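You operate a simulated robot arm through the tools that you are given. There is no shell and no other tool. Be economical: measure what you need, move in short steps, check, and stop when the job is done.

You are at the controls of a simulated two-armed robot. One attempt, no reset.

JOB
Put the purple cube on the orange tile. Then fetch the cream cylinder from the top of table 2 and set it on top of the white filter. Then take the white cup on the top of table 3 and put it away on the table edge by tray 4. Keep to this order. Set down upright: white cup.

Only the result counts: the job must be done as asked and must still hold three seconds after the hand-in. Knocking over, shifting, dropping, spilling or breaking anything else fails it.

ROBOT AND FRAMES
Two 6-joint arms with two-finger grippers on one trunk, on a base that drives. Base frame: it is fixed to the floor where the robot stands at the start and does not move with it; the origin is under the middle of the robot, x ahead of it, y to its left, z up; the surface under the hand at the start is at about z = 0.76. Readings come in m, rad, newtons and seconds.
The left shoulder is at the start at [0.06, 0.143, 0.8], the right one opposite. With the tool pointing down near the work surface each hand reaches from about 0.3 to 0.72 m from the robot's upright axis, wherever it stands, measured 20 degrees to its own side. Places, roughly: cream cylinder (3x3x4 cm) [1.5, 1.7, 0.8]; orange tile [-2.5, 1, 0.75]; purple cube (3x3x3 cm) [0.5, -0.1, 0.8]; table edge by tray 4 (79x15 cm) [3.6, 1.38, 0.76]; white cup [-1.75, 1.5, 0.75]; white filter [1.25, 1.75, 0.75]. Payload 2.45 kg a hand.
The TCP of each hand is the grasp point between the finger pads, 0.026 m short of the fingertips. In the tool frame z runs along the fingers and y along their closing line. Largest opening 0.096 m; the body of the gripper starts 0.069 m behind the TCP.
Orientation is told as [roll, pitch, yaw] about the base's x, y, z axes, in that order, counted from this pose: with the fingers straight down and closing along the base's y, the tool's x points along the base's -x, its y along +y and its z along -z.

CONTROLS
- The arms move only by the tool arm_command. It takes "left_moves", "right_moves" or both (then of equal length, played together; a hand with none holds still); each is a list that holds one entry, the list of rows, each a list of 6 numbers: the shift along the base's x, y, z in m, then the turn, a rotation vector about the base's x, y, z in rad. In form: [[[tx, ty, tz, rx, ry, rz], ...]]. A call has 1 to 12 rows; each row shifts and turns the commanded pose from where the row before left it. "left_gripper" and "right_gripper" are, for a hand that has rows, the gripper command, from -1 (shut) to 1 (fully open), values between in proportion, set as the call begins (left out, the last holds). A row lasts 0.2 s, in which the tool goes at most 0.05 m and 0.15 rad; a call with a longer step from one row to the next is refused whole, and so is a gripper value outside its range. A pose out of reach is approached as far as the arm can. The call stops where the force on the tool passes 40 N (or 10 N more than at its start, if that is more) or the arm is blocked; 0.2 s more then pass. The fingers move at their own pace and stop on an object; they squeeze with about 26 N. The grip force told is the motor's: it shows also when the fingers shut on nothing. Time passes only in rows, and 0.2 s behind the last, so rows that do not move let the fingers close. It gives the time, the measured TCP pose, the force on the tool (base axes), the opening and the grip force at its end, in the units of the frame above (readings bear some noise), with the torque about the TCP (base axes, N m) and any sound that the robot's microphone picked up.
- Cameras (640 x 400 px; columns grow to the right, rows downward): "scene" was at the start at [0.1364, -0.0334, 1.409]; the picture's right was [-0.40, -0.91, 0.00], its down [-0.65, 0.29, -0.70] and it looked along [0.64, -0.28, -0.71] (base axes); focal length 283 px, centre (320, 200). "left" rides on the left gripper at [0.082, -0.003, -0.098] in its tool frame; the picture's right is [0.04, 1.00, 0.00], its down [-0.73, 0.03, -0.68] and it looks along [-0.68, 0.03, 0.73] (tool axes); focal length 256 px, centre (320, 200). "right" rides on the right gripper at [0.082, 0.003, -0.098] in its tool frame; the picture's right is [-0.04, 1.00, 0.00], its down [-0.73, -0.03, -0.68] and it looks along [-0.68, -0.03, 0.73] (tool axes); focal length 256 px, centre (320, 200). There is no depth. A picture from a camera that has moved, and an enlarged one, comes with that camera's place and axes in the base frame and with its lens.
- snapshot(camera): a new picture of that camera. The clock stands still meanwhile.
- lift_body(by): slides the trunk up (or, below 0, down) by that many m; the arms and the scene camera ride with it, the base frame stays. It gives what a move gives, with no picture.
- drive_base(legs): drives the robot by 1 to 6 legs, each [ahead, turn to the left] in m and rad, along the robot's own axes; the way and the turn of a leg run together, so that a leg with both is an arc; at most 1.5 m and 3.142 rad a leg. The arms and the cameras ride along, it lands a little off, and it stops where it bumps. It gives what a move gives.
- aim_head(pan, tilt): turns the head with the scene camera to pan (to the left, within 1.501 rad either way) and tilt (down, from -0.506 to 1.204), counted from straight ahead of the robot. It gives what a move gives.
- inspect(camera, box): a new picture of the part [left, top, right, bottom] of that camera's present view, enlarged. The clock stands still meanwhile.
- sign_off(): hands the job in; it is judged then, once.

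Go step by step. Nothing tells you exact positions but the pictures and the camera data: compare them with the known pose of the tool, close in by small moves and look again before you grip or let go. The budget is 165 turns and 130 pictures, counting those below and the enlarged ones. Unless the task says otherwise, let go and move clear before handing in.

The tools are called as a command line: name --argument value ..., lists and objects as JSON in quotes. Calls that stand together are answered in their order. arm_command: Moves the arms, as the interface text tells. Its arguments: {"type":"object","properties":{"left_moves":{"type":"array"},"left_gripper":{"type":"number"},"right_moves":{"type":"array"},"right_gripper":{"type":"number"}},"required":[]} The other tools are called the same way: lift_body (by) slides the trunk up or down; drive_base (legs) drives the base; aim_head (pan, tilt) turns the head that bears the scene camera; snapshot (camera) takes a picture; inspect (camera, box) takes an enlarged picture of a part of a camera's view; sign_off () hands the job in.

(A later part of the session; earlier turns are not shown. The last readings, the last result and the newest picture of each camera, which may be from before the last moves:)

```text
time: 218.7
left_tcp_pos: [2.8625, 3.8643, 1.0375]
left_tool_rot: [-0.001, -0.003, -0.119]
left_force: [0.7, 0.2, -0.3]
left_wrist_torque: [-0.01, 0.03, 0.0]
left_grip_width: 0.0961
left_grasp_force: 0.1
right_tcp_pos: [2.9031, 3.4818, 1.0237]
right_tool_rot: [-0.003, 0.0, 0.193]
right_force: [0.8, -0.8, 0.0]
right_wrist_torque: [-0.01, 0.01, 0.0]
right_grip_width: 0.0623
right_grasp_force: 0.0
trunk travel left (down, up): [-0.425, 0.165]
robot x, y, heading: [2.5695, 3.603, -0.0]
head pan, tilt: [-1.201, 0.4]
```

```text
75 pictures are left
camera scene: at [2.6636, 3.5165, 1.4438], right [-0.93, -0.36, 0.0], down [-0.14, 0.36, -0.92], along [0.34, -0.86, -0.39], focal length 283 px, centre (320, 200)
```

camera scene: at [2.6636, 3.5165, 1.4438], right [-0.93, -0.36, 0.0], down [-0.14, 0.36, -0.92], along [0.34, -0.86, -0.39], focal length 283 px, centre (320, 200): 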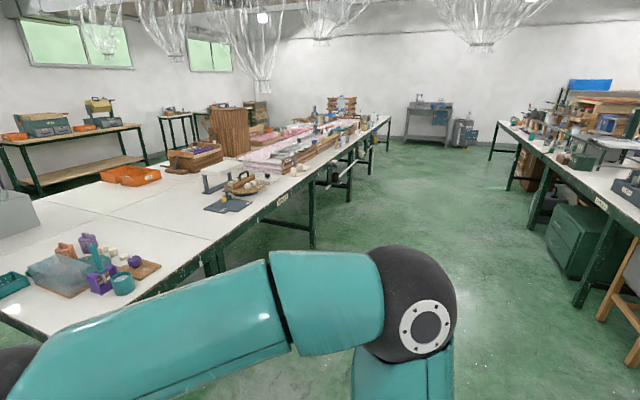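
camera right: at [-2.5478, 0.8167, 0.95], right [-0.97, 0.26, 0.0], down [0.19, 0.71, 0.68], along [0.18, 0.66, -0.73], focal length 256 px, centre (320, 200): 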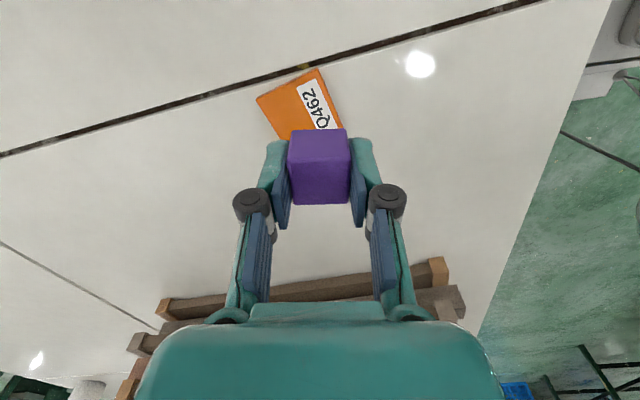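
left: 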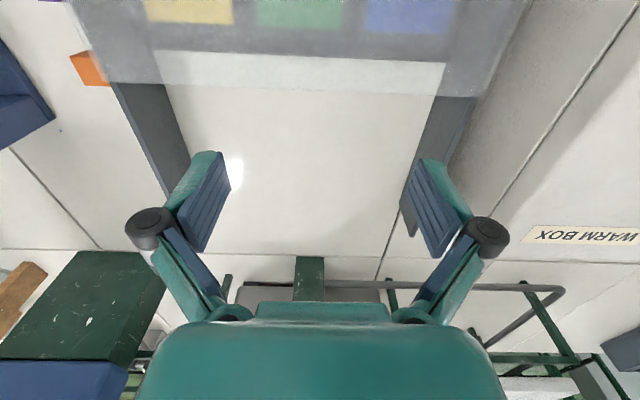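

The aisle between the tables is clear. I'll turn into it and drive to y ≈ 1.8.

drive_base --legs '[[0, -1.55], [1.5, 0], [0.3, 0]]'

drive_base --legs '[[0, -1.5]]'

aim_head --pan 0.0 --tilt 0.6

snapshot --camera "scene"

```text
time: 222.9
left_tcp_pos: [2.8536, 3.3297, 1.0382]
left_tool_rot: [-0.002, 0.001, -1.6]
left_force: [-0.3, -1.1, -0.1]
left_wrist_torque: [0.01, 0.04, 0.03]
left_grip_width: 0.0961
left_grasp_force: 0.0
right_tcp_pos: [2.4794, 3.2528, 1.0243]
right_tool_rot: [-0.003, -0.001, -1.289]
right_force: [0.3, 0.1, 0.1]
right_wrist_torque: [0.0, -0.01, 0.0]
right_grip_width: 0.0626
right_grasp_force: 0.2
trunk travel left (down, up): [-0.425, 0.165]
robot x, y, heading: [2.6053, 3.6018, -1.485]
head pan, tilt: [-1.201, 0.4]
stopped in leg 1: the robot was blocked; the commanded pose is now the measured one
```

```text
time: 227.7
left_tcp_pos: [2.3517, 3.3268, 1.0391]
left_tool_rot: [0.0, -0.002, -3.072]
left_force: [0.1, 0.4, 0.4]
left_wrist_torque: [-0.01, 0.0, 0.02]
left_grip_width: 0.096
left_grasp_force: 0.0
right_tcp_pos: [2.2387, 3.6935, 1.0234]
right_tool_rot: [-0.002, 0.001, -2.76]
right_force: [1.0, 0.2, -0.1]
right_wrist_torque: [-0.01, 0.0, 0.0]
right_grip_width: 0.0626
right_grasp_force: 0.0
trunk travel left (down, up): [-0.425, 0.165]
robot x, y, heading: [2.6059, 3.5651, -2.948]
head pan, tilt: [-1.201, 0.4]
stopped in leg 1: the robot was blocked; the commanded pose is now the measured one
```

```text
time: 229.1
left_tcp_pos: [2.3516, 3.3245, 1.0402]
left_tool_rot: [-0.002, -0.001, -3.075]
left_force: [-0.1, -1.0, -0.2]
left_wrist_torque: [-0.03, 0.01, -0.01]
left_grip_width: 0.0962
left_grasp_force: 0.0
right_tcp_pos: [2.2395, 3.6915, 1.0254]
right_tool_rot: [-0.001, 0.001, -2.761]
right_force: [-1.1, 0.0, -0.5]
right_wrist_torque: [0.02, 0.02, 0.0]
right_grip_width: 0.0621
right_grasp_force: 0.1
trunk travel left (down, up): [-0.425, 0.165]
robot x, y, heading: [2.6045, 3.5624, -2.949]
head pan, tilt: [0.0, 0.6]
```

```text
74 pictures are left
camera scene: at [2.4611, 3.5368, 1.4256], right [-0.19, 0.98, 0.0], down [0.56, 0.11, -0.82], along [-0.81, -0.16, -0.57], focal length 283 px, centre (320, 200)
```

scene: 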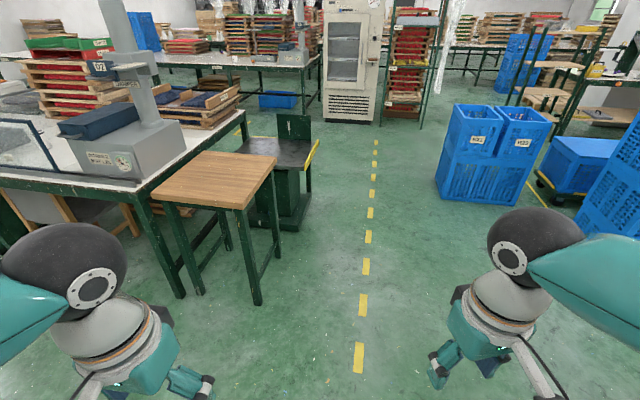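

The big turns seem to get cut short at about 1.45 rad, so I'll use smaller ones. I'll turn back along the aisle and drive down.

drive_base --legs '[[0, 0.69], [0, 0.69], [1.5, 0], [0.3, 0], [0, -0.78], [0, -0.78]]'

aim_head --pan 0.0 --tilt 0.65

snapshot --camera "scene"

```text
time: 247.0
left_tcp_pos: [2.232, 1.5981, 1.0406]
left_tool_rot: [-0.002, -0.002, 2.997]
left_force: [0.1, -0.1, -0.5]
left_wrist_torque: [-0.01, -0.02, -0.01]
left_grip_width: 0.096
left_grasp_force: 0.0
right_tcp_pos: [2.1989, 1.9794, 1.0257]
right_tool_rot: [-0.002, 0.002, -2.975]
right_force: [0.3, 0.2, 0.2]
right_wrist_torque: [-0.02, -0.01, -0.04]
right_grip_width: 0.0625
right_grasp_force: 0.1
trunk travel left (down, up): [-0.425, 0.165]
robot x, y, heading: [2.5303, 1.7368, 3.122]
head pan, tilt: [0.0, 0.6]
stopped in leg 6: the robot was blocked; the commanded pose is now the measured one
```

```text
time: 247.6
left_tcp_pos: [2.2323, 1.5962, 1.0396]
left_tool_rot: [-0.001, -0.004, 2.998]
left_force: [0.4, -0.6, -0.3]
left_wrist_torque: [0.0, -0.03, 0.01]
left_grip_width: 0.0961
left_grasp_force: 0.0
right_tcp_pos: [2.1995, 1.9779, 1.0252]
right_tool_rot: [-0.002, 0.0, -2.973]
right_force: [-0.2, -0.5, 0.1]
right_wrist_torque: [-0.01, -0.01, 0.0]
right_grip_width: 0.0627
right_grasp_force: 0.1
trunk travel left (down, up): [-0.425, 0.165]
robot x, y, heading: [2.5318, 1.7331, 3.125]
head pan, tilt: [0.0, 0.649]
```

```text
73 pictures are left
camera scene: at [2.3859, 1.7391, 1.4213], right [0.02, 1.0, 0.0], down [0.6, -0.01, -0.8], along [-0.8, 0.02, -0.6], focal length 283 px, centre (320, 200)
```

scene: 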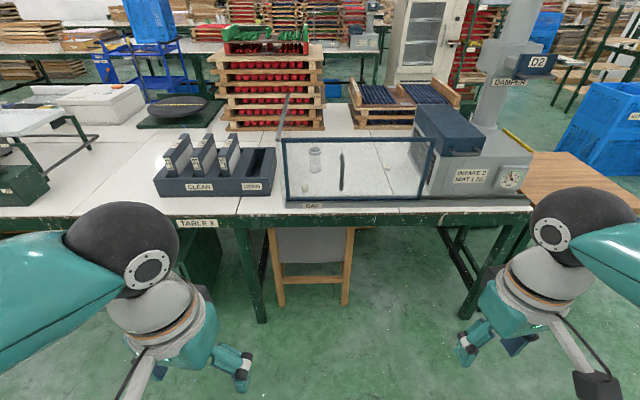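

Facing table 2, I see a filter rack ("CLEAN"/"USED") and a glass screen with a jar behind it. I'll zoom in.

inspect --camera "scene" --box '[140, 90, 440, 220]'

inspect --camera "scene" --box '[270, 125, 430, 215]'

```text
2.13 times, centred on (290, 155) of scene
camera zoom: at [2.3859, 1.7391, 1.4213], right [0.02, 1.0, 0.0], down [0.6, -0.01, -0.8], along [-0.8, 0.02, -0.6], focal length 605 px, centre (384, 296)
```

zoom: 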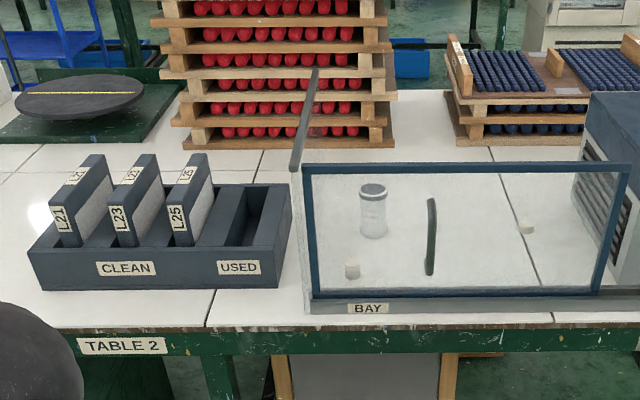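

```text
4.00 times, centred on (350, 170) of scene
camera zoom: at [2.3859, 1.7391, 1.4213], right [0.02, 1.0, 0.0], down [0.6, -0.01, -0.8], along [-0.8, 0.02, -0.6], focal length 1134 px, centre (200, 320)
```

zoom: 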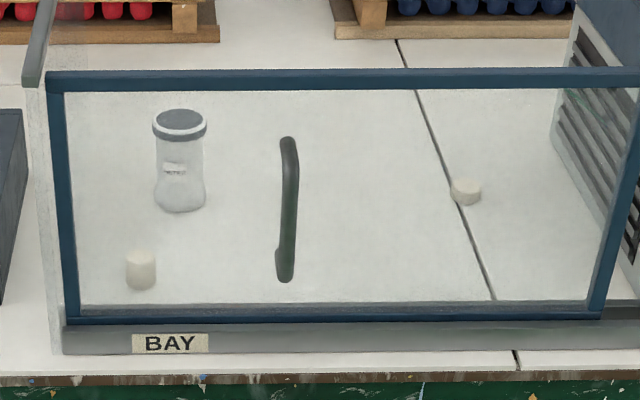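

The cream cylinder is at about [1.447, 1.70] and the "white filter" is evidently the jar at about [1.29, 1.745]. Both stand behind a framed glass pane with a handle. I'll raise the trunk and move closer to see how the bay is built.

lift_body --by 0.16

drive_base --legs '[[0.42, 0]]'

aim_head --pan 0.0 --tilt 0.85

snapshot --camera "scene"

```text
time: 249.4
left_tcp_pos: [2.2317, 1.5948, 1.2]
left_tool_rot: [-0.004, -0.002, 2.996]
left_force: [0.5, 0.1, 0.3]
left_wrist_torque: [-0.03, -0.02, -0.01]
left_grip_width: 0.096
left_grasp_force: 0.1
right_tcp_pos: [2.1997, 1.9785, 1.1852]
right_tool_rot: [-0.005, 0.003, -2.974]
right_force: [1.0, -0.4, 0.1]
right_wrist_torque: [0.02, 0.01, -0.01]
right_grip_width: 0.0621
right_grasp_force: 0.1
trunk travel left (down, up): [-0.585, 0.005]
robot x, y, heading: [2.5337, 1.7328, 3.12]
head pan, tilt: [0.0, 0.649]
```

```text
time: 252.1
left_tcp_pos: [1.8084, 1.6058, 1.1997]
left_tool_rot: [-0.002, -0.003, 2.995]
left_force: [-0.3, 0.8, 0.5]
left_wrist_torque: [-0.01, -0.06, 0.02]
left_grip_width: 0.0959
left_grasp_force: 0.0
right_tcp_pos: [1.7763, 1.9882, 1.1838]
right_tool_rot: [-0.002, 0.001, -2.975]
right_force: [0.0, 0.5, 0.4]
right_wrist_torque: [0.03, -0.03, 0.0]
right_grip_width: 0.0623
right_grasp_force: 0.1
trunk travel left (down, up): [-0.585, 0.005]
robot x, y, heading: [2.1129, 1.7458, 3.119]
head pan, tilt: [0.0, 0.649]
```

```text
time: 252.8
left_tcp_pos: [1.8102, 1.6062, 1.2011]
left_tool_rot: [-0.002, -0.002, 2.996]
left_force: [0.7, 0.5, 0.5]
left_wrist_torque: [0.01, -0.02, 0.0]
left_grip_width: 0.0957
left_grasp_force: 0.1
right_tcp_pos: [1.7778, 1.9881, 1.186]
right_tool_rot: [-0.003, 0.003, -2.976]
right_force: [-0.1, -1.2, -0.6]
right_wrist_torque: [-0.01, 0.01, 0.01]
right_grip_width: 0.0622
right_grasp_force: 0.1
trunk travel left (down, up): [-0.585, 0.005]
robot x, y, heading: [2.1063, 1.7462, 3.122]
head pan, tilt: [0.0, 0.85]
```

```text
70 pictures are left
camera scene: at [1.9724, 1.7479, 1.5647], right [0.02, 1.0, 0.0], down [0.75, -0.02, -0.66], along [-0.66, 0.02, -0.75], focal length 283 px, centre (320, 200)
```

scene: 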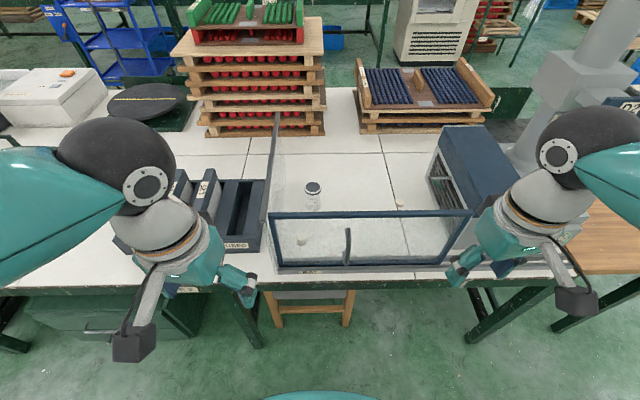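

The pane top is at z ≈ 1.02, x ≈ 1.53, with a side pane at y ≈ 1.62 and no roof, so I can reach over with the trunk raised. I'll move in a bit, shift the left hand aside, and turn the right hand so its camera points to +y (into the bay).

drive_base --legs '[[0.11, 0]]'

arm_command --left_moves '[[[0.0, -0.02, 0.0, 0, 0, 0], [0.0, -0.02, 0.0, 0, 0, 0], [0.0, -0.02, 0.0, 0, 0, 0], [0.0, -0.02, 0.0, 0, 0, 0], [0.0, -0.02, 0.0, 0, 0, 0], [0.0, -0.02, 0.0, 0, 0, 0], [0.0, -0.02, 0.0, 0, 0, 0], [0.0, -0.02, 0.0, 0, 0, 0], [0, 0, 0, 0, 0, 0], [0, 0, 0, 0, 0, 0]]]' --right_moves '[[[-0.01, -0.02, 0.0, 0, 0, 0.14], [-0.01, -0.02, 0.0, 0, 0, 0.14], [-0.01, -0.02, 0.0, 0, 0, 0.14], [-0.01, -0.02, 0.0, 0, 0, 0.14], [-0.01, -0.02, 0.0, 0, 0, 0.14], [-0.01, -0.02, 0.0, 0, 0, 0.14], [-0.01, -0.02, 0.0, 0, 0, 0.14], [-0.01, -0.02, 0.0, 0, 0, 0.14], [-0.01, -0.02, 0.0, 0, 0, 0.14], [-0.01, -0.02, 0.0, 0, 0, 0.14]]]'

snapshot --camera "scene"

snapshot --camera "right"

```text
time: 254.0
left_tcp_pos: [1.6957, 1.6088, 1.2002]
left_tool_rot: [-0.002, -0.001, 2.994]
left_force: [-0.8, 0.1, -0.1]
left_wrist_torque: [-0.01, -0.02, 0.0]
left_grip_width: 0.096
left_grasp_force: 0.1
right_tcp_pos: [1.6648, 1.9919, 1.1849]
right_tool_rot: [-0.001, 0.005, -2.977]
right_force: [0.1, 1.0, 0.4]
right_wrist_torque: [0.01, -0.06, -0.02]
right_grip_width: 0.0623
right_grasp_force: 0.0
trunk travel left (down, up): [-0.585, 0.005]
robot x, y, heading: [1.9956, 1.7498, 3.119]
head pan, tilt: [0.0, 0.85]
```

```text
time: 256.2
left_tcp_pos: [1.6995, 1.4478, 1.2003]
left_tool_rot: [-0.005, -0.002, 2.993]
left_force: [0.0, -0.3, -0.1]
left_wrist_torque: [0.01, -0.04, -0.02]
left_grip_width: 0.0958
left_grasp_force: 0.0
right_tcp_pos: [1.5639, 1.7891, 1.186]
right_tool_rot: [-0.002, 0.003, -1.574]
right_force: [0.1, 0.2, 1.0]
right_wrist_torque: [0.03, -0.02, -0.02]
right_grip_width: 0.0625
right_grasp_force: 0.0
trunk travel left (down, up): [-0.585, 0.005]
robot x, y, heading: [1.9983, 1.7491, 3.119]
head pan, tilt: [0.0, 0.85]
```

```text
69 pictures are left
camera scene: at [1.8598, 1.7497, 1.5646], right [0.02, 1.0, 0.0], down [0.75, -0.02, -0.66], along [-0.66, 0.02, -0.75], focal length 283 px, centre (320, 200)
```

scene: 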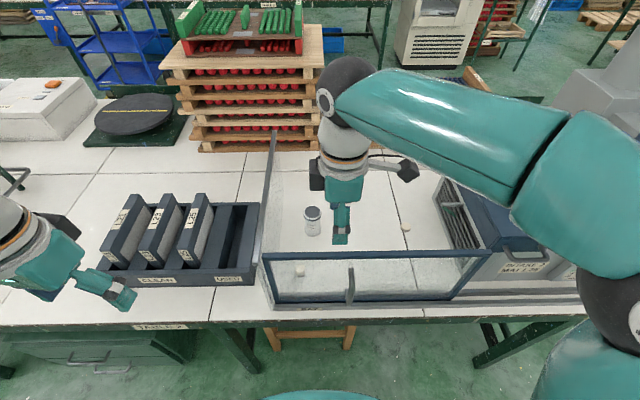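

```text
68 pictures are left
camera right: at [1.569, 1.8712, 1.2853], right [1.0, -0.04, 0.0], down [-0.03, -0.73, 0.68], along [-0.03, -0.68, -0.74], focal length 256 px, centre (320, 200)
```

right: 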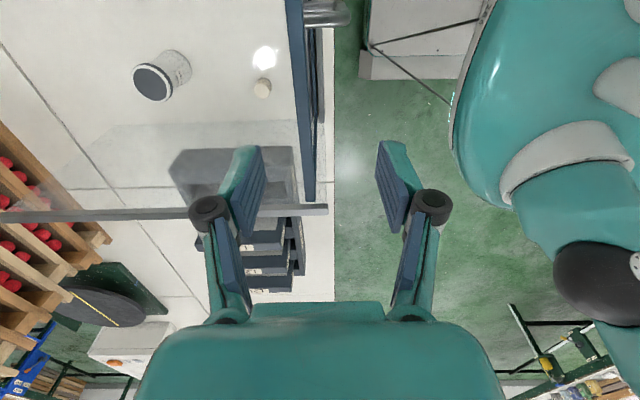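

From both views the cylinder is at [1.451, 1.7016], and the forearm should stay well above the pane when low. I'll move above the cylinder, go partway down and look.

arm_command --right_moves '[[[-0.028, -0.022, 0.0, 0, 0, 0], [-0.028, -0.022, 0.0, 0, 0, 0], [-0.028, -0.022, 0.0, 0, 0, 0], [-0.029, -0.0215, 0.0, 0, 0, 0], [0, 0, -0.04, 0, 0, 0], [0, 0, -0.04, 0, 0, 0], [0, 0, -0.04, 0, 0, 0], [0, 0, -0.04, 0, 0, 0], [0, 0, 0, 0, 0, 0]]]'

snapshot --camera "right"

snapshot --camera "scene"

```text
time: 258.2
left_tcp_pos: [1.6995, 1.4484, 1.2016]
left_tool_rot: [0.0, -0.004, 2.995]
left_force: [-0.3, 0.4, 0.6]
left_wrist_torque: [0.01, 0.01, -0.02]
left_grip_width: 0.096
left_grasp_force: 0.0
right_tcp_pos: [1.4525, 1.7045, 1.0255]
right_tool_rot: [-0.003, 0.002, -1.575]
right_force: [0.3, 0.3, 0.4]
right_wrist_torque: [-0.03, 0.01, 0.01]
right_grip_width: 0.0623
right_grasp_force: 0.0
trunk travel left (down, up): [-0.585, 0.005]
robot x, y, heading: [2.0025, 1.7515, 3.117]
head pan, tilt: [0.0, 0.85]
```

```text
67 pictures are left
camera right: at [1.4574, 1.786, 1.1239], right [1.0, -0.05, 0.0], down [-0.03, -0.73, 0.68], along [-0.03, -0.68, -0.73], focal length 256 px, centre (320, 200)
```

right: 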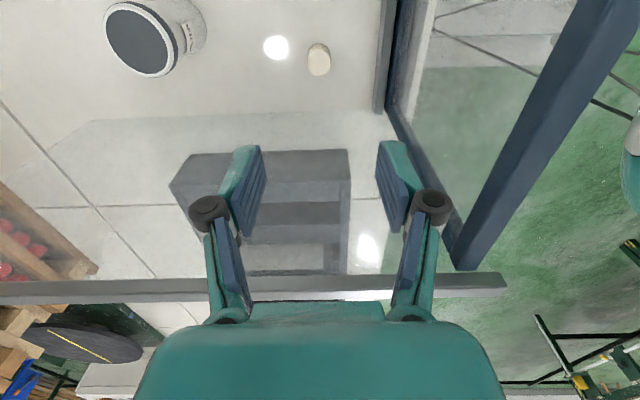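

```text
66 pictures are left
camera scene: at [1.8608, 1.7509, 1.5647], right [0.02, 1.0, 0.0], down [0.75, -0.02, -0.66], along [-0.66, 0.02, -0.75], focal length 283 px, centre (320, 200)
```

scene: 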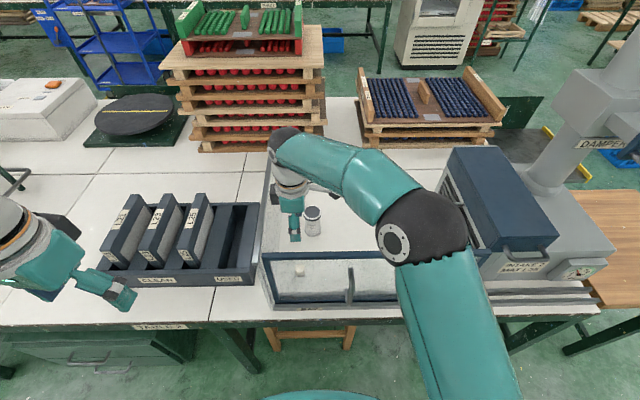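

The elbow arches well over the pane and the hand has about 4–5 cm to both panes. I'll descend towards the cylinder at [1.452, 1.699].

arm_command --right_moves '[[[-0.0005, -0.002, -0.03, 0, 0, 0], [0, -0.002, -0.03, 0, 0, 0], [0, 0, -0.03, 0, 0, 0], [0, 0, -0.03, 0, 0, 0], [0, 0, -0.03, 0, 0, 0], [0, 0, -0.025, 0, 0, 0], [0, 0, 0, 0, 0, 0]]]'

snapshot --camera "right"

inspect --camera "scene" --box '[220, 130, 420, 330]'

```text
time: 259.8
left_tcp_pos: [1.7003, 1.4494, 1.2016]
left_tool_rot: [-0.001, -0.003, 2.995]
left_force: [-0.5, -0.3, 0.2]
left_wrist_torque: [0.0, -0.02, 0.0]
left_grip_width: 0.0959
left_grasp_force: 0.1
right_tcp_pos: [1.4535, 1.6991, 0.8503]
right_tool_rot: [-0.005, 0.0, -1.578]
right_force: [0.0, 0.5, -0.6]
right_wrist_torque: [0.01, 0.01, -0.05]
right_grip_width: 0.0624
right_grasp_force: 0.0
trunk travel left (down, up): [-0.585, 0.005]
robot x, y, heading: [1.9999, 1.7441, 3.116]
head pan, tilt: [0.0, 0.85]
```

```text
65 pictures are left
camera right: at [1.4581, 1.781, 0.9506], right [1.0, -0.05, 0.0], down [-0.03, -0.73, 0.68], along [-0.03, -0.68, -0.73], focal length 256 px, centre (320, 200)
```

right: 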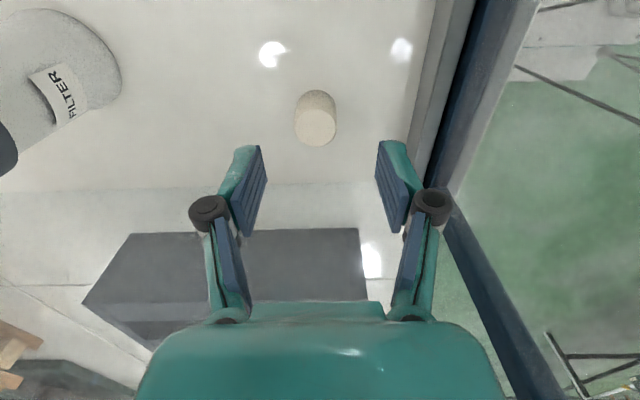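

```text
2.00 times, centred on (320, 230) of scene
camera zoom: at [1.8605, 1.7506, 1.5647], right [0.02, 1.0, 0.0], down [0.75, -0.02, -0.66], along [-0.66, 0.02, -0.75], focal length 567 px, centre (320, 140)
```

zoom: 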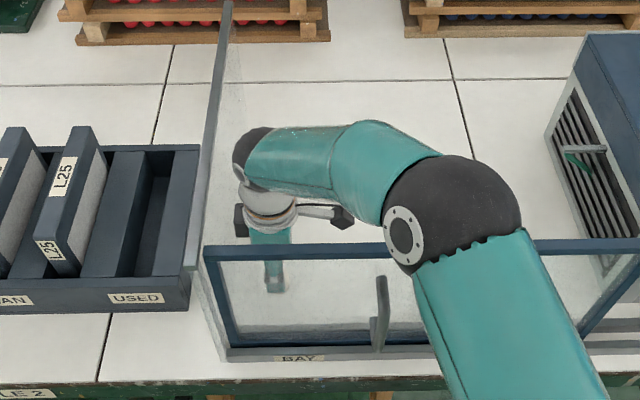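

The label on the jar reads "FILTER", which confirms it. The cylinder is centred between the fingers, so I'll go down the last 5 cm.

arm_command --right_moves '[[[-0.001, 0.001, -0.02, 0, 0, 0], [0, 0, -0.02, 0, 0, 0], [0, 0, -0.012, 0, 0, 0], [0, 0, 0, 0, 0, 0]]]'

snapshot --camera "right"

```text
time: 260.8
left_tcp_pos: [1.6994, 1.4484, 1.2001]
left_tool_rot: [-0.001, -0.005, 2.996]
left_force: [0.8, -0.2, 0.1]
left_wrist_torque: [-0.01, -0.02, -0.01]
left_grip_width: 0.0957
left_grasp_force: 0.1
right_tcp_pos: [1.45, 1.701, 0.7992]
right_tool_rot: [-0.002, 0.0, -1.577]
right_force: [-0.2, -0.4, -0.4]
right_wrist_torque: [-0.01, 0.0, -0.05]
right_grip_width: 0.0624
right_grasp_force: 0.1
trunk travel left (down, up): [-0.585, 0.005]
robot x, y, heading: [1.9976, 1.7478, 3.118]
head pan, tilt: [0.0, 0.85]
```

```text
63 pictures are left
camera right: at [1.4559, 1.7826, 0.8977], right [1.0, -0.05, 0.0], down [-0.03, -0.73, 0.68], along [-0.03, -0.68, -0.73], focal length 256 px, centre (320, 200)
```

right: 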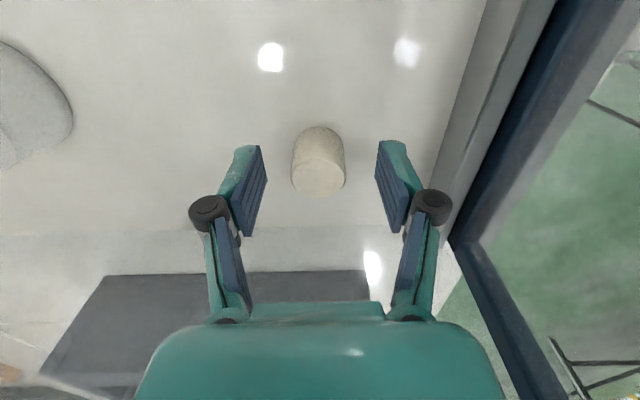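

arm_command --right_moves '[[[0, 0.001, -0.004, 0, 0, 0], [0, 0, 0, 0, 0, 0]]]'

arm_command --right_moves '[[[0, 0, 0, 0, 0, 0], [0, 0, 0, 0, 0, 0], [0, 0, 0, 0, 0, 0], [0, 0, 0, 0, 0, 0], [0, 0, 0, 0, 0, 0]]]' --right_gripper -1

inspect --camera "right" --box '[180, 70, 460, 245]'

```text
time: 261.4
left_tcp_pos: [1.6992, 1.4486, 1.2011]
left_tool_rot: [-0.002, -0.003, 2.996]
left_force: [-0.1, -0.1, -0.3]
left_wrist_torque: [0.01, -0.01, 0.0]
left_grip_width: 0.096
left_grasp_force: 0.0
right_tcp_pos: [1.4523, 1.7012, 0.7952]
right_tool_rot: [0.0, 0.002, -1.576]
right_force: [0.0, -0.6, 0.4]
right_wrist_torque: [0.02, -0.02, -0.01]
right_grip_width: 0.0624
right_grasp_force: 0.0
trunk travel left (down, up): [-0.585, 0.005]
robot x, y, heading: [1.9968, 1.7463, 3.118]
head pan, tilt: [0.0, 0.85]
```

```text
time: 262.6
left_tcp_pos: [1.7, 1.4489, 1.2013]
left_tool_rot: [-0.001, -0.001, 2.995]
left_force: [-0.2, -0.1, 0.0]
left_wrist_torque: [0.01, 0.0, 0.01]
left_grip_width: 0.096
left_grasp_force: 0.0
right_tcp_pos: [1.4523, 1.7013, 0.7957]
right_tool_rot: [-0.002, 0.001, -1.577]
right_force: [-1.0, 0.3, 0.1]
right_wrist_torque: [-0.03, -0.02, 0.01]
right_grip_width: 0.0282
right_grasp_force: 25.9
trunk travel left (down, up): [-0.585, 0.005]
robot x, y, heading: [1.9949, 1.7451, 3.119]
head pan, tilt: [0.0, 0.85]
```

```text
2.29 times, centred on (320, 158) of right
camera zoom: at [1.4562, 1.7836, 0.894], right [1.0, -0.05, 0.0], down [-0.03, -0.73, 0.68], along [-0.03, -0.68, -0.73], focal length 585 px, centre (320, 297)
```

zoom: 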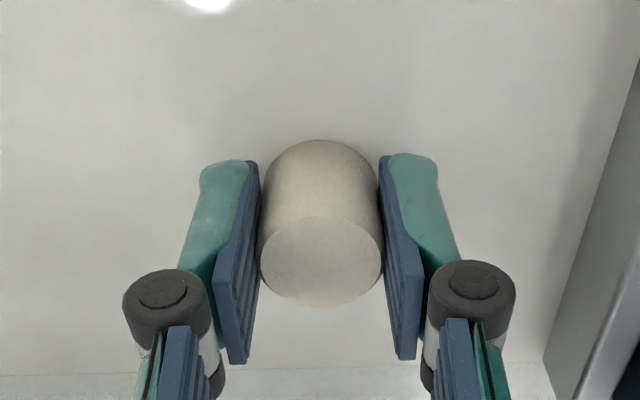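

Gripped at 28 mm. I'll lift gently to clear the jar's height and check.

arm_command --right_moves '[[[0, 0, 0.005, 0, 0, 0], [0, 0, 0.01, 0, 0, 0], [0, 0, 0.015, 0, 0, 0], [0, 0, 0.02, 0, 0, 0], [0, 0, 0.025, 0, 0, 0], [0, 0, 0.025, 0, 0, 0], [0, 0, 0.025, 0, 0, 0], [0, 0, 0.025, 0, 0, 0], [0, 0, 0, 0, 0, 0]]]'

snapshot --camera "right"

inspect --camera "scene" --box '[220, 130, 420, 330]'

```text
time: 264.6
left_tcp_pos: [1.6986, 1.448, 1.2003]
left_tool_rot: [-0.001, -0.002, 2.996]
left_force: [-0.5, 0.6, 0.4]
left_wrist_torque: [0.01, -0.06, -0.04]
left_grip_width: 0.096
left_grasp_force: 0.0
right_tcp_pos: [1.4525, 1.7018, 0.9464]
right_tool_rot: [-0.002, 0.002, -1.574]
right_force: [0.6, -0.6, 0.2]
right_wrist_torque: [0.01, -0.01, -0.01]
right_grip_width: 0.0285
right_grasp_force: 26.1
trunk travel left (down, up): [-0.585, 0.005]
robot x, y, heading: [1.9992, 1.7448, 3.119]
head pan, tilt: [0.0, 0.85]
```

```text
61 pictures are left
camera right: at [1.4569, 1.7846, 1.0454], right [1.0, -0.05, 0.0], down [-0.03, -0.73, 0.68], along [-0.03, -0.68, -0.74], focal length 256 px, centre (320, 200)
```

right: 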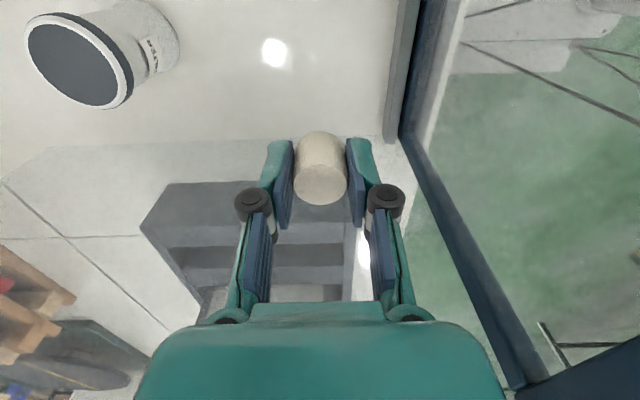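

```text
2.00 times, centred on (320, 230) of scene
camera zoom: at [1.8598, 1.7505, 1.5646], right [0.02, 1.0, 0.0], down [0.75, -0.02, -0.66], along [-0.66, 0.02, -0.75], focal length 567 px, centre (320, 140)
```

zoom: 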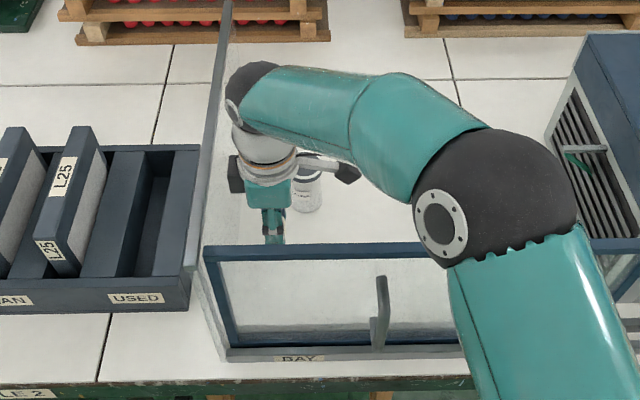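

The cylinder is held. The lid of the filter is at about [1.303, 1.745, 0.87], so I'll move alongside it and measure before placing.

arm_command --right_moves '[[[0, 0, 0.02, 0, 0, 0], [-0.025, 0.0, 0.015, 0, 0, 0], [-0.025, 0.0, 0, 0, 0, 0], [-0.025, 0.0, 0, 0, 0, 0], [-0.025, 0.0, 0, 0, 0, 0], [-0.025, 0.0, 0, 0, 0, 0], [-0.022, 0.0, 0, 0, 0, 0], [0, 0, 0, 0, 0, 0]]]'

snapshot --camera "right"

inspect --camera "scene" --box '[240, 130, 400, 230]'

```text
time: 266.4
left_tcp_pos: [1.6998, 1.4487, 1.201]
left_tool_rot: [-0.001, -0.004, 2.994]
left_force: [-0.3, 0.4, 0.8]
left_wrist_torque: [0.03, -0.01, 0.03]
left_grip_width: 0.0961
left_grasp_force: 0.1
right_tcp_pos: [1.3702, 1.7108, 0.9751]
right_tool_rot: [-0.001, 0.002, -1.575]
right_force: [-0.7, 0.1, -0.6]
right_wrist_torque: [0.01, 0.0, 0.0]
right_grip_width: 0.0285
right_grasp_force: 26.3
right hand out of reach, approached as far as the arm can: row 5, 6, 7
trunk travel left (down, up): [-0.585, 0.005]
robot x, y, heading: [1.9975, 1.7487, 3.118]
head pan, tilt: [0.0, 0.85]
```

```text
59 pictures are left
camera right: at [1.3748, 1.7928, 1.0744], right [1.0, -0.05, 0.0], down [-0.03, -0.73, 0.68], along [-0.03, -0.68, -0.74], focal length 256 px, centre (320, 200)
```

right: 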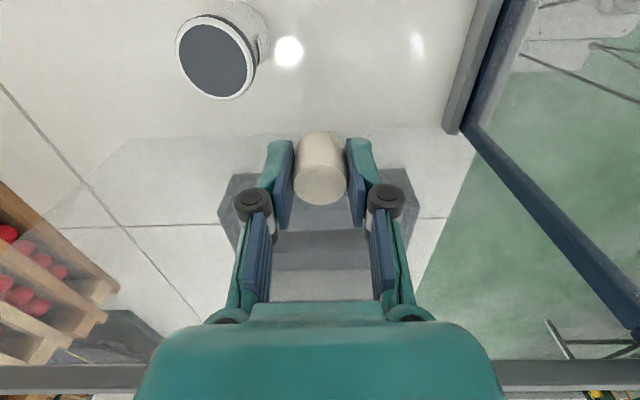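

```text
4.00 times, centred on (320, 180) of scene
camera zoom: at [1.8603, 1.7503, 1.5646], right [0.02, 1.0, 0.0], down [0.75, -0.02, -0.66], along [-0.66, 0.02, -0.75], focal length 1134 px, centre (320, 280)
```

zoom: 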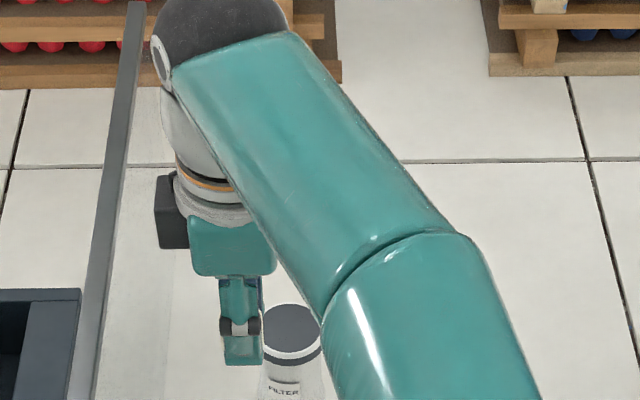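

The arm is out of reach for the jar from here. I'll lift the cylinder above the pane, pull back over it, and re-park turned to the left so the jar is at the right arm's good side.

arm_command --right_moves '[[[0.03, 0.0, 0.01, 0, 0, 0], [0.03, 0.0, 0.02, 0, 0, 0], [0.01, 0.0, 0.04, 0, 0, 0], [0, 0.0, 0.04, 0, 0, 0], [0, 0.0, 0.04, 0, 0, 0], [0, 0, 0.0, 0, 0, 0], [0.03, 0.02, 0, 0, 0, 0], [0.03, 0.02, 0, 0, 0, 0], [0.03, 0.02, 0, 0, 0, 0], [0.03, 0.02, 0, 0, 0, 0], [0.03, 0.02, 0, 0, 0, 0], [0.03, 0.02, 0, 0, 0, 0]]]'

snapshot --camera "scene"

```text
time: 269.0
left_tcp_pos: [1.7018, 1.4502, 1.202]
left_tool_rot: [-0.002, -0.004, 2.995]
left_force: [1.3, 0.0, -0.8]
left_wrist_torque: [-0.04, 0.02, -0.04]
left_grip_width: 0.0962
left_grasp_force: 0.0
right_tcp_pos: [1.6214, 1.8321, 1.1265]
right_tool_rot: [-0.003, -0.001, -1.575]
right_force: [0.0, -0.4, 0.0]
right_wrist_torque: [0.02, -0.03, -0.01]
right_grip_width: 0.0287
right_grasp_force: 26.4
trunk travel left (down, up): [-0.585, 0.005]
robot x, y, heading: [1.9966, 1.7495, 3.119]
head pan, tilt: [0.0, 0.85]
```

```text
57 pictures are left
camera scene: at [1.862, 1.7513, 1.5648], right [0.02, 1.0, 0.0], down [0.75, -0.02, -0.66], along [-0.66, 0.02, -0.75], focal length 283 px, centre (320, 200)
```

scene: 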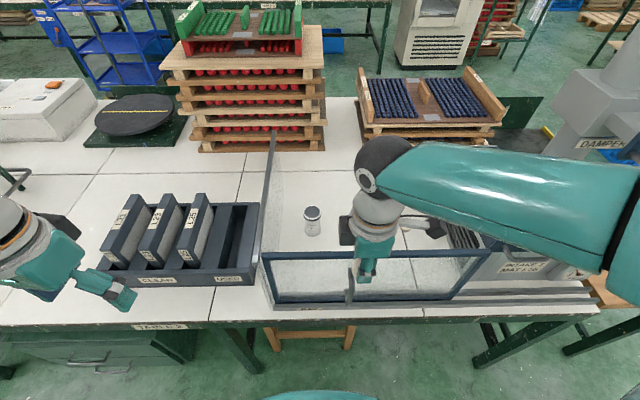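

drive_base --legs '[[-0.13, 0], [0, 0.42], [0.17, 0]]'

aim_head --pan -0.45 --tilt 0.85

snapshot --camera "scene"

```text
time: 272.8
left_tcp_pos: [1.824, 1.2825, 1.2013]
left_tool_rot: [-0.004, -0.004, -2.863]
left_force: [0.6, -0.4, -0.5]
left_wrist_torque: [0.03, -0.02, 0.04]
left_grip_width: 0.0959
left_grasp_force: 0.0
right_tcp_pos: [1.5936, 1.5978, 1.1247]
right_tool_rot: [-0.003, 0.002, -1.152]
right_force: [0.2, -1.1, 0.9]
right_wrist_torque: [0.01, -0.04, -0.02]
right_grip_width: 0.0284
right_grasp_force: 25.7
trunk travel left (down, up): [-0.585, 0.005]
robot x, y, heading: [1.9692, 1.6805, -2.74]
head pan, tilt: [0.0, 0.85]
```

```text
time: 273.7
left_tcp_pos: [1.8251, 1.2832, 1.2012]
left_tool_rot: [-0.001, -0.002, -2.863]
left_force: [-0.7, -0.1, -0.7]
left_wrist_torque: [-0.04, 0.02, 0.02]
left_grip_width: 0.0956
left_grasp_force: 0.0
right_tcp_pos: [1.5939, 1.5986, 1.125]
right_tool_rot: [-0.002, 0.002, -1.151]
right_force: [0.4, -0.2, -1.0]
right_wrist_torque: [0.0, 0.0, -0.02]
right_grip_width: 0.0283
right_grasp_force: 25.9
trunk travel left (down, up): [-0.585, 0.005]
robot x, y, heading: [1.9744, 1.6809, -2.739]
head pan, tilt: [-0.45, 0.85]
```

```text
56 pictures are left
camera scene: at [1.8407, 1.6588, 1.5647], right [0.05, 1.0, 0.0], down [0.75, -0.03, -0.66], along [-0.66, 0.03, -0.75], focal length 283 px, centre (320, 200)
```

scene: 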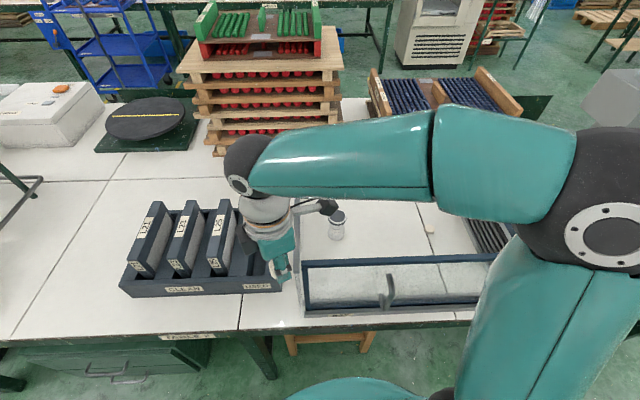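

The hand rides above the panes. I'll carry the cylinder over the side pane towards the jar at z 1.12, then lower to 0.98 beside it.

arm_command --right_moves '[[[-0.04, 0.02, 0, 0, 0, 0], [-0.04, 0.02, 0, 0, 0, 0], [-0.04, 0.02, 0, 0, 0, 0], [-0.04, 0.02, 0, 0, 0, 0], [-0.034, 0.0215, 0, 0, 0, 0], [0, 0, -0.036, 0, 0, 0], [0, 0, -0.036, 0, 0, 0], [0, 0, -0.036, 0, 0, 0], [0, 0, -0.036, 0, 0, 0], [-0.03, 0, 0, 0, 0, 0], [-0.03, 0, 0, 0, 0, 0], [0, 0, 0, 0, 0, 0]]]'

snapshot --camera "right"

inspect --camera "scene" --box '[220, 120, 420, 320]'

```text
time: 276.3
left_tcp_pos: [1.8257, 1.2832, 1.201]
left_tool_rot: [-0.001, -0.002, -2.864]
left_force: [0.8, -0.2, -0.1]
left_wrist_torque: [0.0, 0.03, 0.03]
left_grip_width: 0.096
left_grasp_force: 0.0
right_tcp_pos: [1.3427, 1.7022, 0.9826]
right_tool_rot: [-0.002, 0.0, -1.151]
right_force: [0.7, 0.5, 0.7]
right_wrist_torque: [0.04, 0.05, 0.0]
right_grip_width: 0.0282
right_grasp_force: 26.1
trunk travel left (down, up): [-0.585, 0.005]
robot x, y, heading: [1.9748, 1.6794, -2.735]
head pan, tilt: [-0.45, 0.85]
```

```text
55 pictures are left
camera right: at [1.3119, 1.7771, 1.0816], right [0.93, 0.37, 0.0], down [0.27, -0.68, 0.68], along [0.25, -0.63, -0.74], focal length 256 px, centre (320, 200)
```

right: 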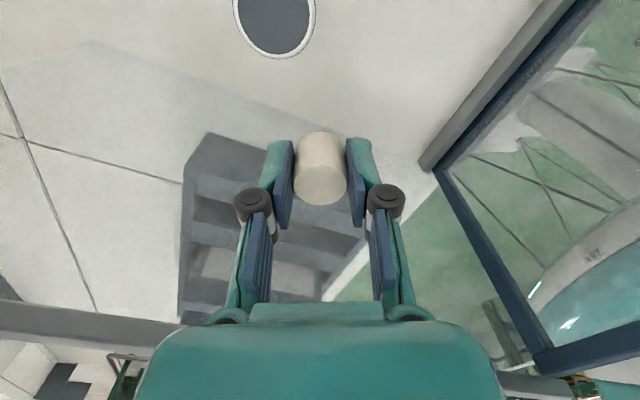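

```text
2.00 times, centred on (320, 220) of scene
camera zoom: at [1.8412, 1.659, 1.5647], right [0.05, 1.0, 0.0], down [0.75, -0.04, -0.66], along [-0.66, 0.03, -0.75], focal length 567 px, centre (320, 160)
```

zoom: 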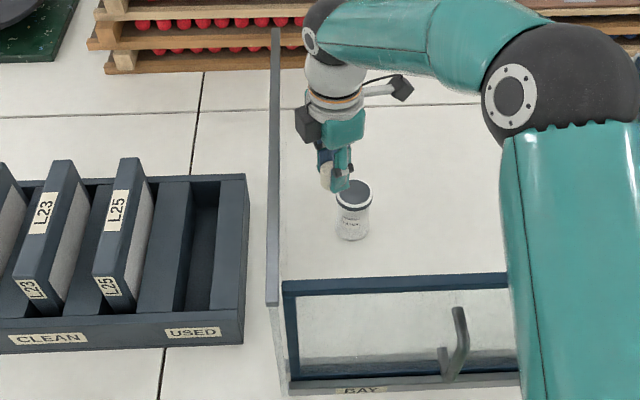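

The lid centre comes out at (1.301, 1.743), z ≈ 0.87, about 5 cm across. I'll move over it and lower to about 3 cm above.

arm_command --right_moves '[[[-0.014, 0.014, 0, 0, 0, 0], [-0.014, 0.014, 0, 0, 0, 0], [-0.0137, 0.013, 0, 0, 0, 0], [0, 0, -0.02, 0, 0, 0], [0, 0, -0.025, 0, 0, 0], [0, 0, 0, 0, 0, 0]]]'

snapshot --camera "right"

inspect --camera "scene" --box '[280, 160, 376, 250]'

```text
time: 277.7
left_tcp_pos: [1.8252, 1.2829, 1.202]
left_tool_rot: [-0.002, -0.001, -2.864]
left_force: [1.2, 1.2, -0.4]
left_wrist_torque: [0.0, 0.03, 0.0]
left_grip_width: 0.0962
left_grasp_force: 0.1
right_tcp_pos: [1.2978, 1.7431, 0.937]
right_tool_rot: [-0.002, 0.0, -1.15]
right_force: [0.1, 0.1, 0.7]
right_wrist_torque: [0.02, 0.03, -0.03]
right_grip_width: 0.028
right_grasp_force: 26.3
trunk travel left (down, up): [-0.585, 0.005]
robot x, y, heading: [1.9718, 1.6788, -2.742]
head pan, tilt: [-0.45, 0.85]
```

```text
53 pictures are left
camera right: at [1.2692, 1.8186, 1.0361], right [0.93, 0.37, 0.0], down [0.27, -0.68, 0.68], along [0.25, -0.63, -0.74], focal length 256 px, centre (320, 200)
```

right: 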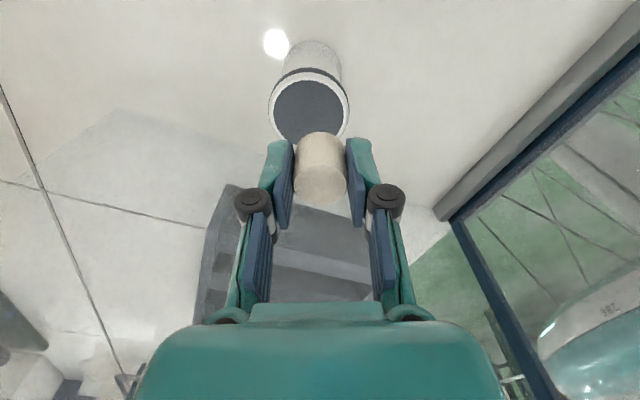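

```text
4.44 times, centred on (328, 205) of scene
camera zoom: at [1.8409, 1.6587, 1.5647], right [0.05, 1.0, 0.0], down [0.75, -0.04, -0.66], along [-0.66, 0.03, -0.75], focal length 1260 px, centre (284, 178)
```

zoom: 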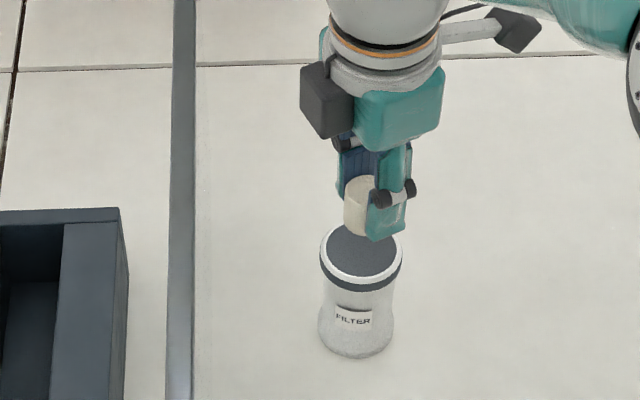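

Combining both views, the lid is at (1.289, 1.745), z ≈ 0.86. I'll shift 9 mm in -x and lower to just above it.

arm_command --right_moves '[[[-0.009, 0.002, 0, 0, 0, 0], [0, 0, -0.012, 0, 0, 0], [0, 0, -0.01, 0, 0, 0], [0, 0, -0.004, 0, 0, 0], [0, 0, 0, 0, 0, 0]]]'

inspect --camera "right" --box '[200, 60, 440, 210]'

inspect --camera "scene" --box '[280, 160, 376, 250]'

```text
time: 278.9
left_tcp_pos: [1.8242, 1.2837, 1.2019]
left_tool_rot: [0.0, -0.001, -2.865]
left_force: [0.4, -0.1, -0.1]
left_wrist_torque: [-0.01, -0.03, 0.0]
left_grip_width: 0.0961
left_grasp_force: 0.1
right_tcp_pos: [1.2902, 1.7441, 0.9117]
right_tool_rot: [-0.001, 0.002, -1.151]
right_force: [0.9, -0.1, -0.5]
right_wrist_torque: [0.01, -0.03, 0.01]
right_grip_width: 0.0284
right_grasp_force: 26.0
trunk travel left (down, up): [-0.585, 0.005]
robot x, y, heading: [1.9733, 1.6816, -2.733]
head pan, tilt: [-0.45, 0.85]
```

```text
2.67 times, centred on (320, 135) of right
camera zoom: at [1.2598, 1.8194, 1.0104], right [0.93, 0.37, 0.0], down [0.27, -0.68, 0.68], along [0.25, -0.63, -0.74], focal length 683 px, centre (320, 373)
```

zoom: 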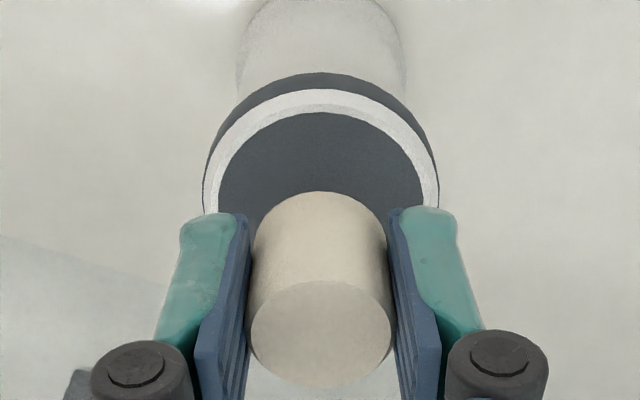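

```text
4.44 times, centred on (328, 205) of scene
camera zoom: at [1.8404, 1.6588, 1.5646], right [0.05, 1.0, 0.0], down [0.75, -0.04, -0.66], along [-0.66, 0.03, -0.75], focal length 1260 px, centre (284, 178)
```

zoom: 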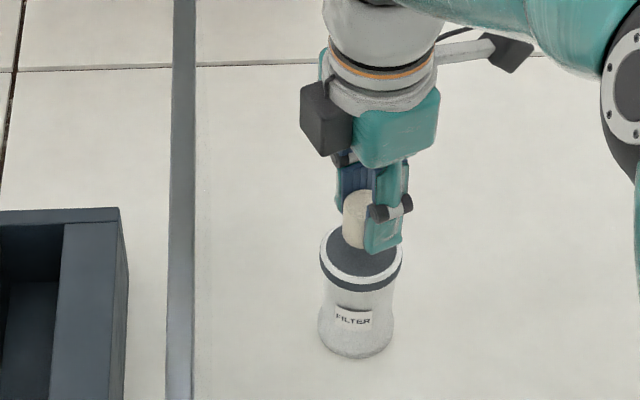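

Centred on the lid now. I'll lower in small steps until contact.

arm_command --right_moves '[[[0, 0, -0.004, 0, 0, 0], [0, 0, -0.003, 0, 0, 0], [0, 0, 0, 0, 0, 0]]]'

arm_command --right_moves '[[[0, 0, -0.003, 0, 0, 0], [0, 0, 0, 0, 0, 0]]]'

inspect --camera "scene" --box '[300, 190, 364, 230]'

```text
time: 279.7
left_tcp_pos: [1.826, 1.2835, 1.202]
left_tool_rot: [-0.001, -0.002, -2.865]
left_force: [0.7, -0.3, -1.7]
left_wrist_torque: [0.01, 0.03, 0.0]
left_grip_width: 0.096
left_grasp_force: 0.0
right_tcp_pos: [1.2893, 1.7432, 0.9034]
right_tool_rot: [-0.001, 0.002, -1.152]
right_force: [-0.2, -0.3, -0.8]
right_wrist_torque: [0.0, 0.01, 0.01]
right_grip_width: 0.0282
right_grasp_force: 25.3
trunk travel left (down, up): [-0.585, 0.005]
robot x, y, heading: [1.9735, 1.6786, -2.736]
head pan, tilt: [-0.45, 0.85]
```

```text
time: 280.3
left_tcp_pos: [1.8256, 1.284, 1.2009]
left_tool_rot: [0.0, -0.002, -2.865]
left_force: [0.2, -0.7, -0.5]
left_wrist_torque: [-0.02, -0.01, -0.04]
left_grip_width: 0.0962
left_grasp_force: 0.0
right_tcp_pos: [1.2889, 1.7435, 0.9015]
right_tool_rot: [-0.001, 0.002, -1.151]
right_force: [0.4, -0.9, -0.3]
right_wrist_torque: [0.01, 0.01, 0.01]
right_grip_width: 0.0283
right_grasp_force: 25.8
trunk travel left (down, up): [-0.585, 0.005]
robot x, y, heading: [1.9725, 1.6773, -2.739]
head pan, tilt: [-0.45, 0.85]
```

```text
10.00 times, centred on (332, 210) of scene
camera zoom: at [1.8404, 1.6588, 1.5646], right [0.05, 1.0, 0.0], down [0.75, -0.04, -0.66], along [-0.66, 0.03, -0.75], focal length 2834 px, centre (200, 100)
```

zoom: 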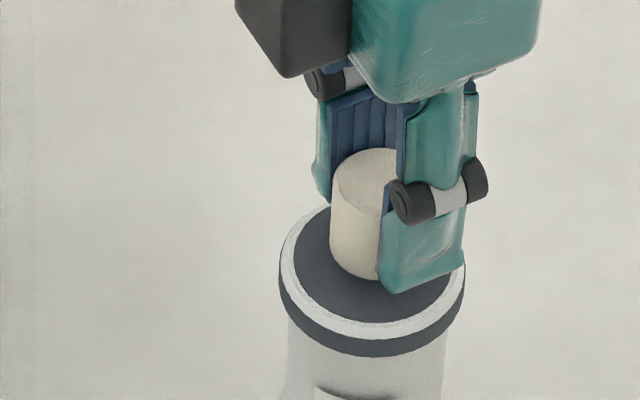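

arm_command --right_moves '[[[0, 0, -0.002, 0, 0, 0], [0, 0, 0, 0, 0, 0]]]'

arm_command --right_moves '[[[0, 0, -0.002, 0, 0, 0], [0, 0, 0, 0, 0, 0]]]'

arm_command --right_moves '[[[0, 0, -0.002, 0, 0, 0], [0, 0, 0, 0, 0, 0]]]'

```text
time: 280.9
left_tcp_pos: [1.8254, 1.2844, 1.201]
left_tool_rot: [-0.002, -0.003, -2.865]
left_force: [-0.8, 0.7, 0.1]
left_wrist_torque: [-0.02, 0.0, -0.01]
left_grip_width: 0.0959
left_grasp_force: 0.1
right_tcp_pos: [1.2905, 1.7431, 0.8988]
right_tool_rot: [-0.003, 0.001, -1.151]
right_force: [-0.2, 0.8, -0.6]
right_wrist_torque: [0.02, 0.02, 0.01]
right_grip_width: 0.0284
right_grasp_force: 26.4
trunk travel left (down, up): [-0.585, 0.005]
robot x, y, heading: [1.9717, 1.6785, -2.739]
head pan, tilt: [-0.45, 0.85]
```

```text
time: 281.5
left_tcp_pos: [1.8259, 1.2822, 1.2009]
left_tool_rot: [-0.001, -0.002, -2.864]
left_force: [0.1, 1.1, -0.3]
left_wrist_torque: [-0.01, 0.02, 0.01]
left_grip_width: 0.0959
left_grasp_force: 0.1
right_tcp_pos: [1.2905, 1.7431, 0.8956]
right_tool_rot: [-0.002, 0.001, -1.154]
right_force: [-0.3, 0.2, -0.3]
right_wrist_torque: [0.0, 0.02, 0.0]
right_grip_width: 0.0284
right_grasp_force: 25.9
trunk travel left (down, up): [-0.585, 0.005]
robot x, y, heading: [1.9735, 1.6799, -2.74]
head pan, tilt: [-0.45, 0.85]
```

```text
time: 282.1
left_tcp_pos: [1.8251, 1.2834, 1.2004]
left_tool_rot: [-0.002, -0.001, -2.865]
left_force: [-0.2, 0.7, 0.5]
left_wrist_torque: [0.03, -0.02, 0.0]
left_grip_width: 0.096
left_grasp_force: 0.0
right_tcp_pos: [1.289, 1.7418, 0.8939]
right_tool_rot: [-0.001, 0.001, -1.152]
right_force: [-0.8, 1.3, 2.8]
right_wrist_torque: [0.01, -0.01, 0.02]
right_grip_width: 0.0283
right_grasp_force: 26.3
trunk travel left (down, up): [-0.585, 0.005]
robot x, y, heading: [1.9712, 1.6807, -2.734]
head pan, tilt: [-0.45, 0.85]
```

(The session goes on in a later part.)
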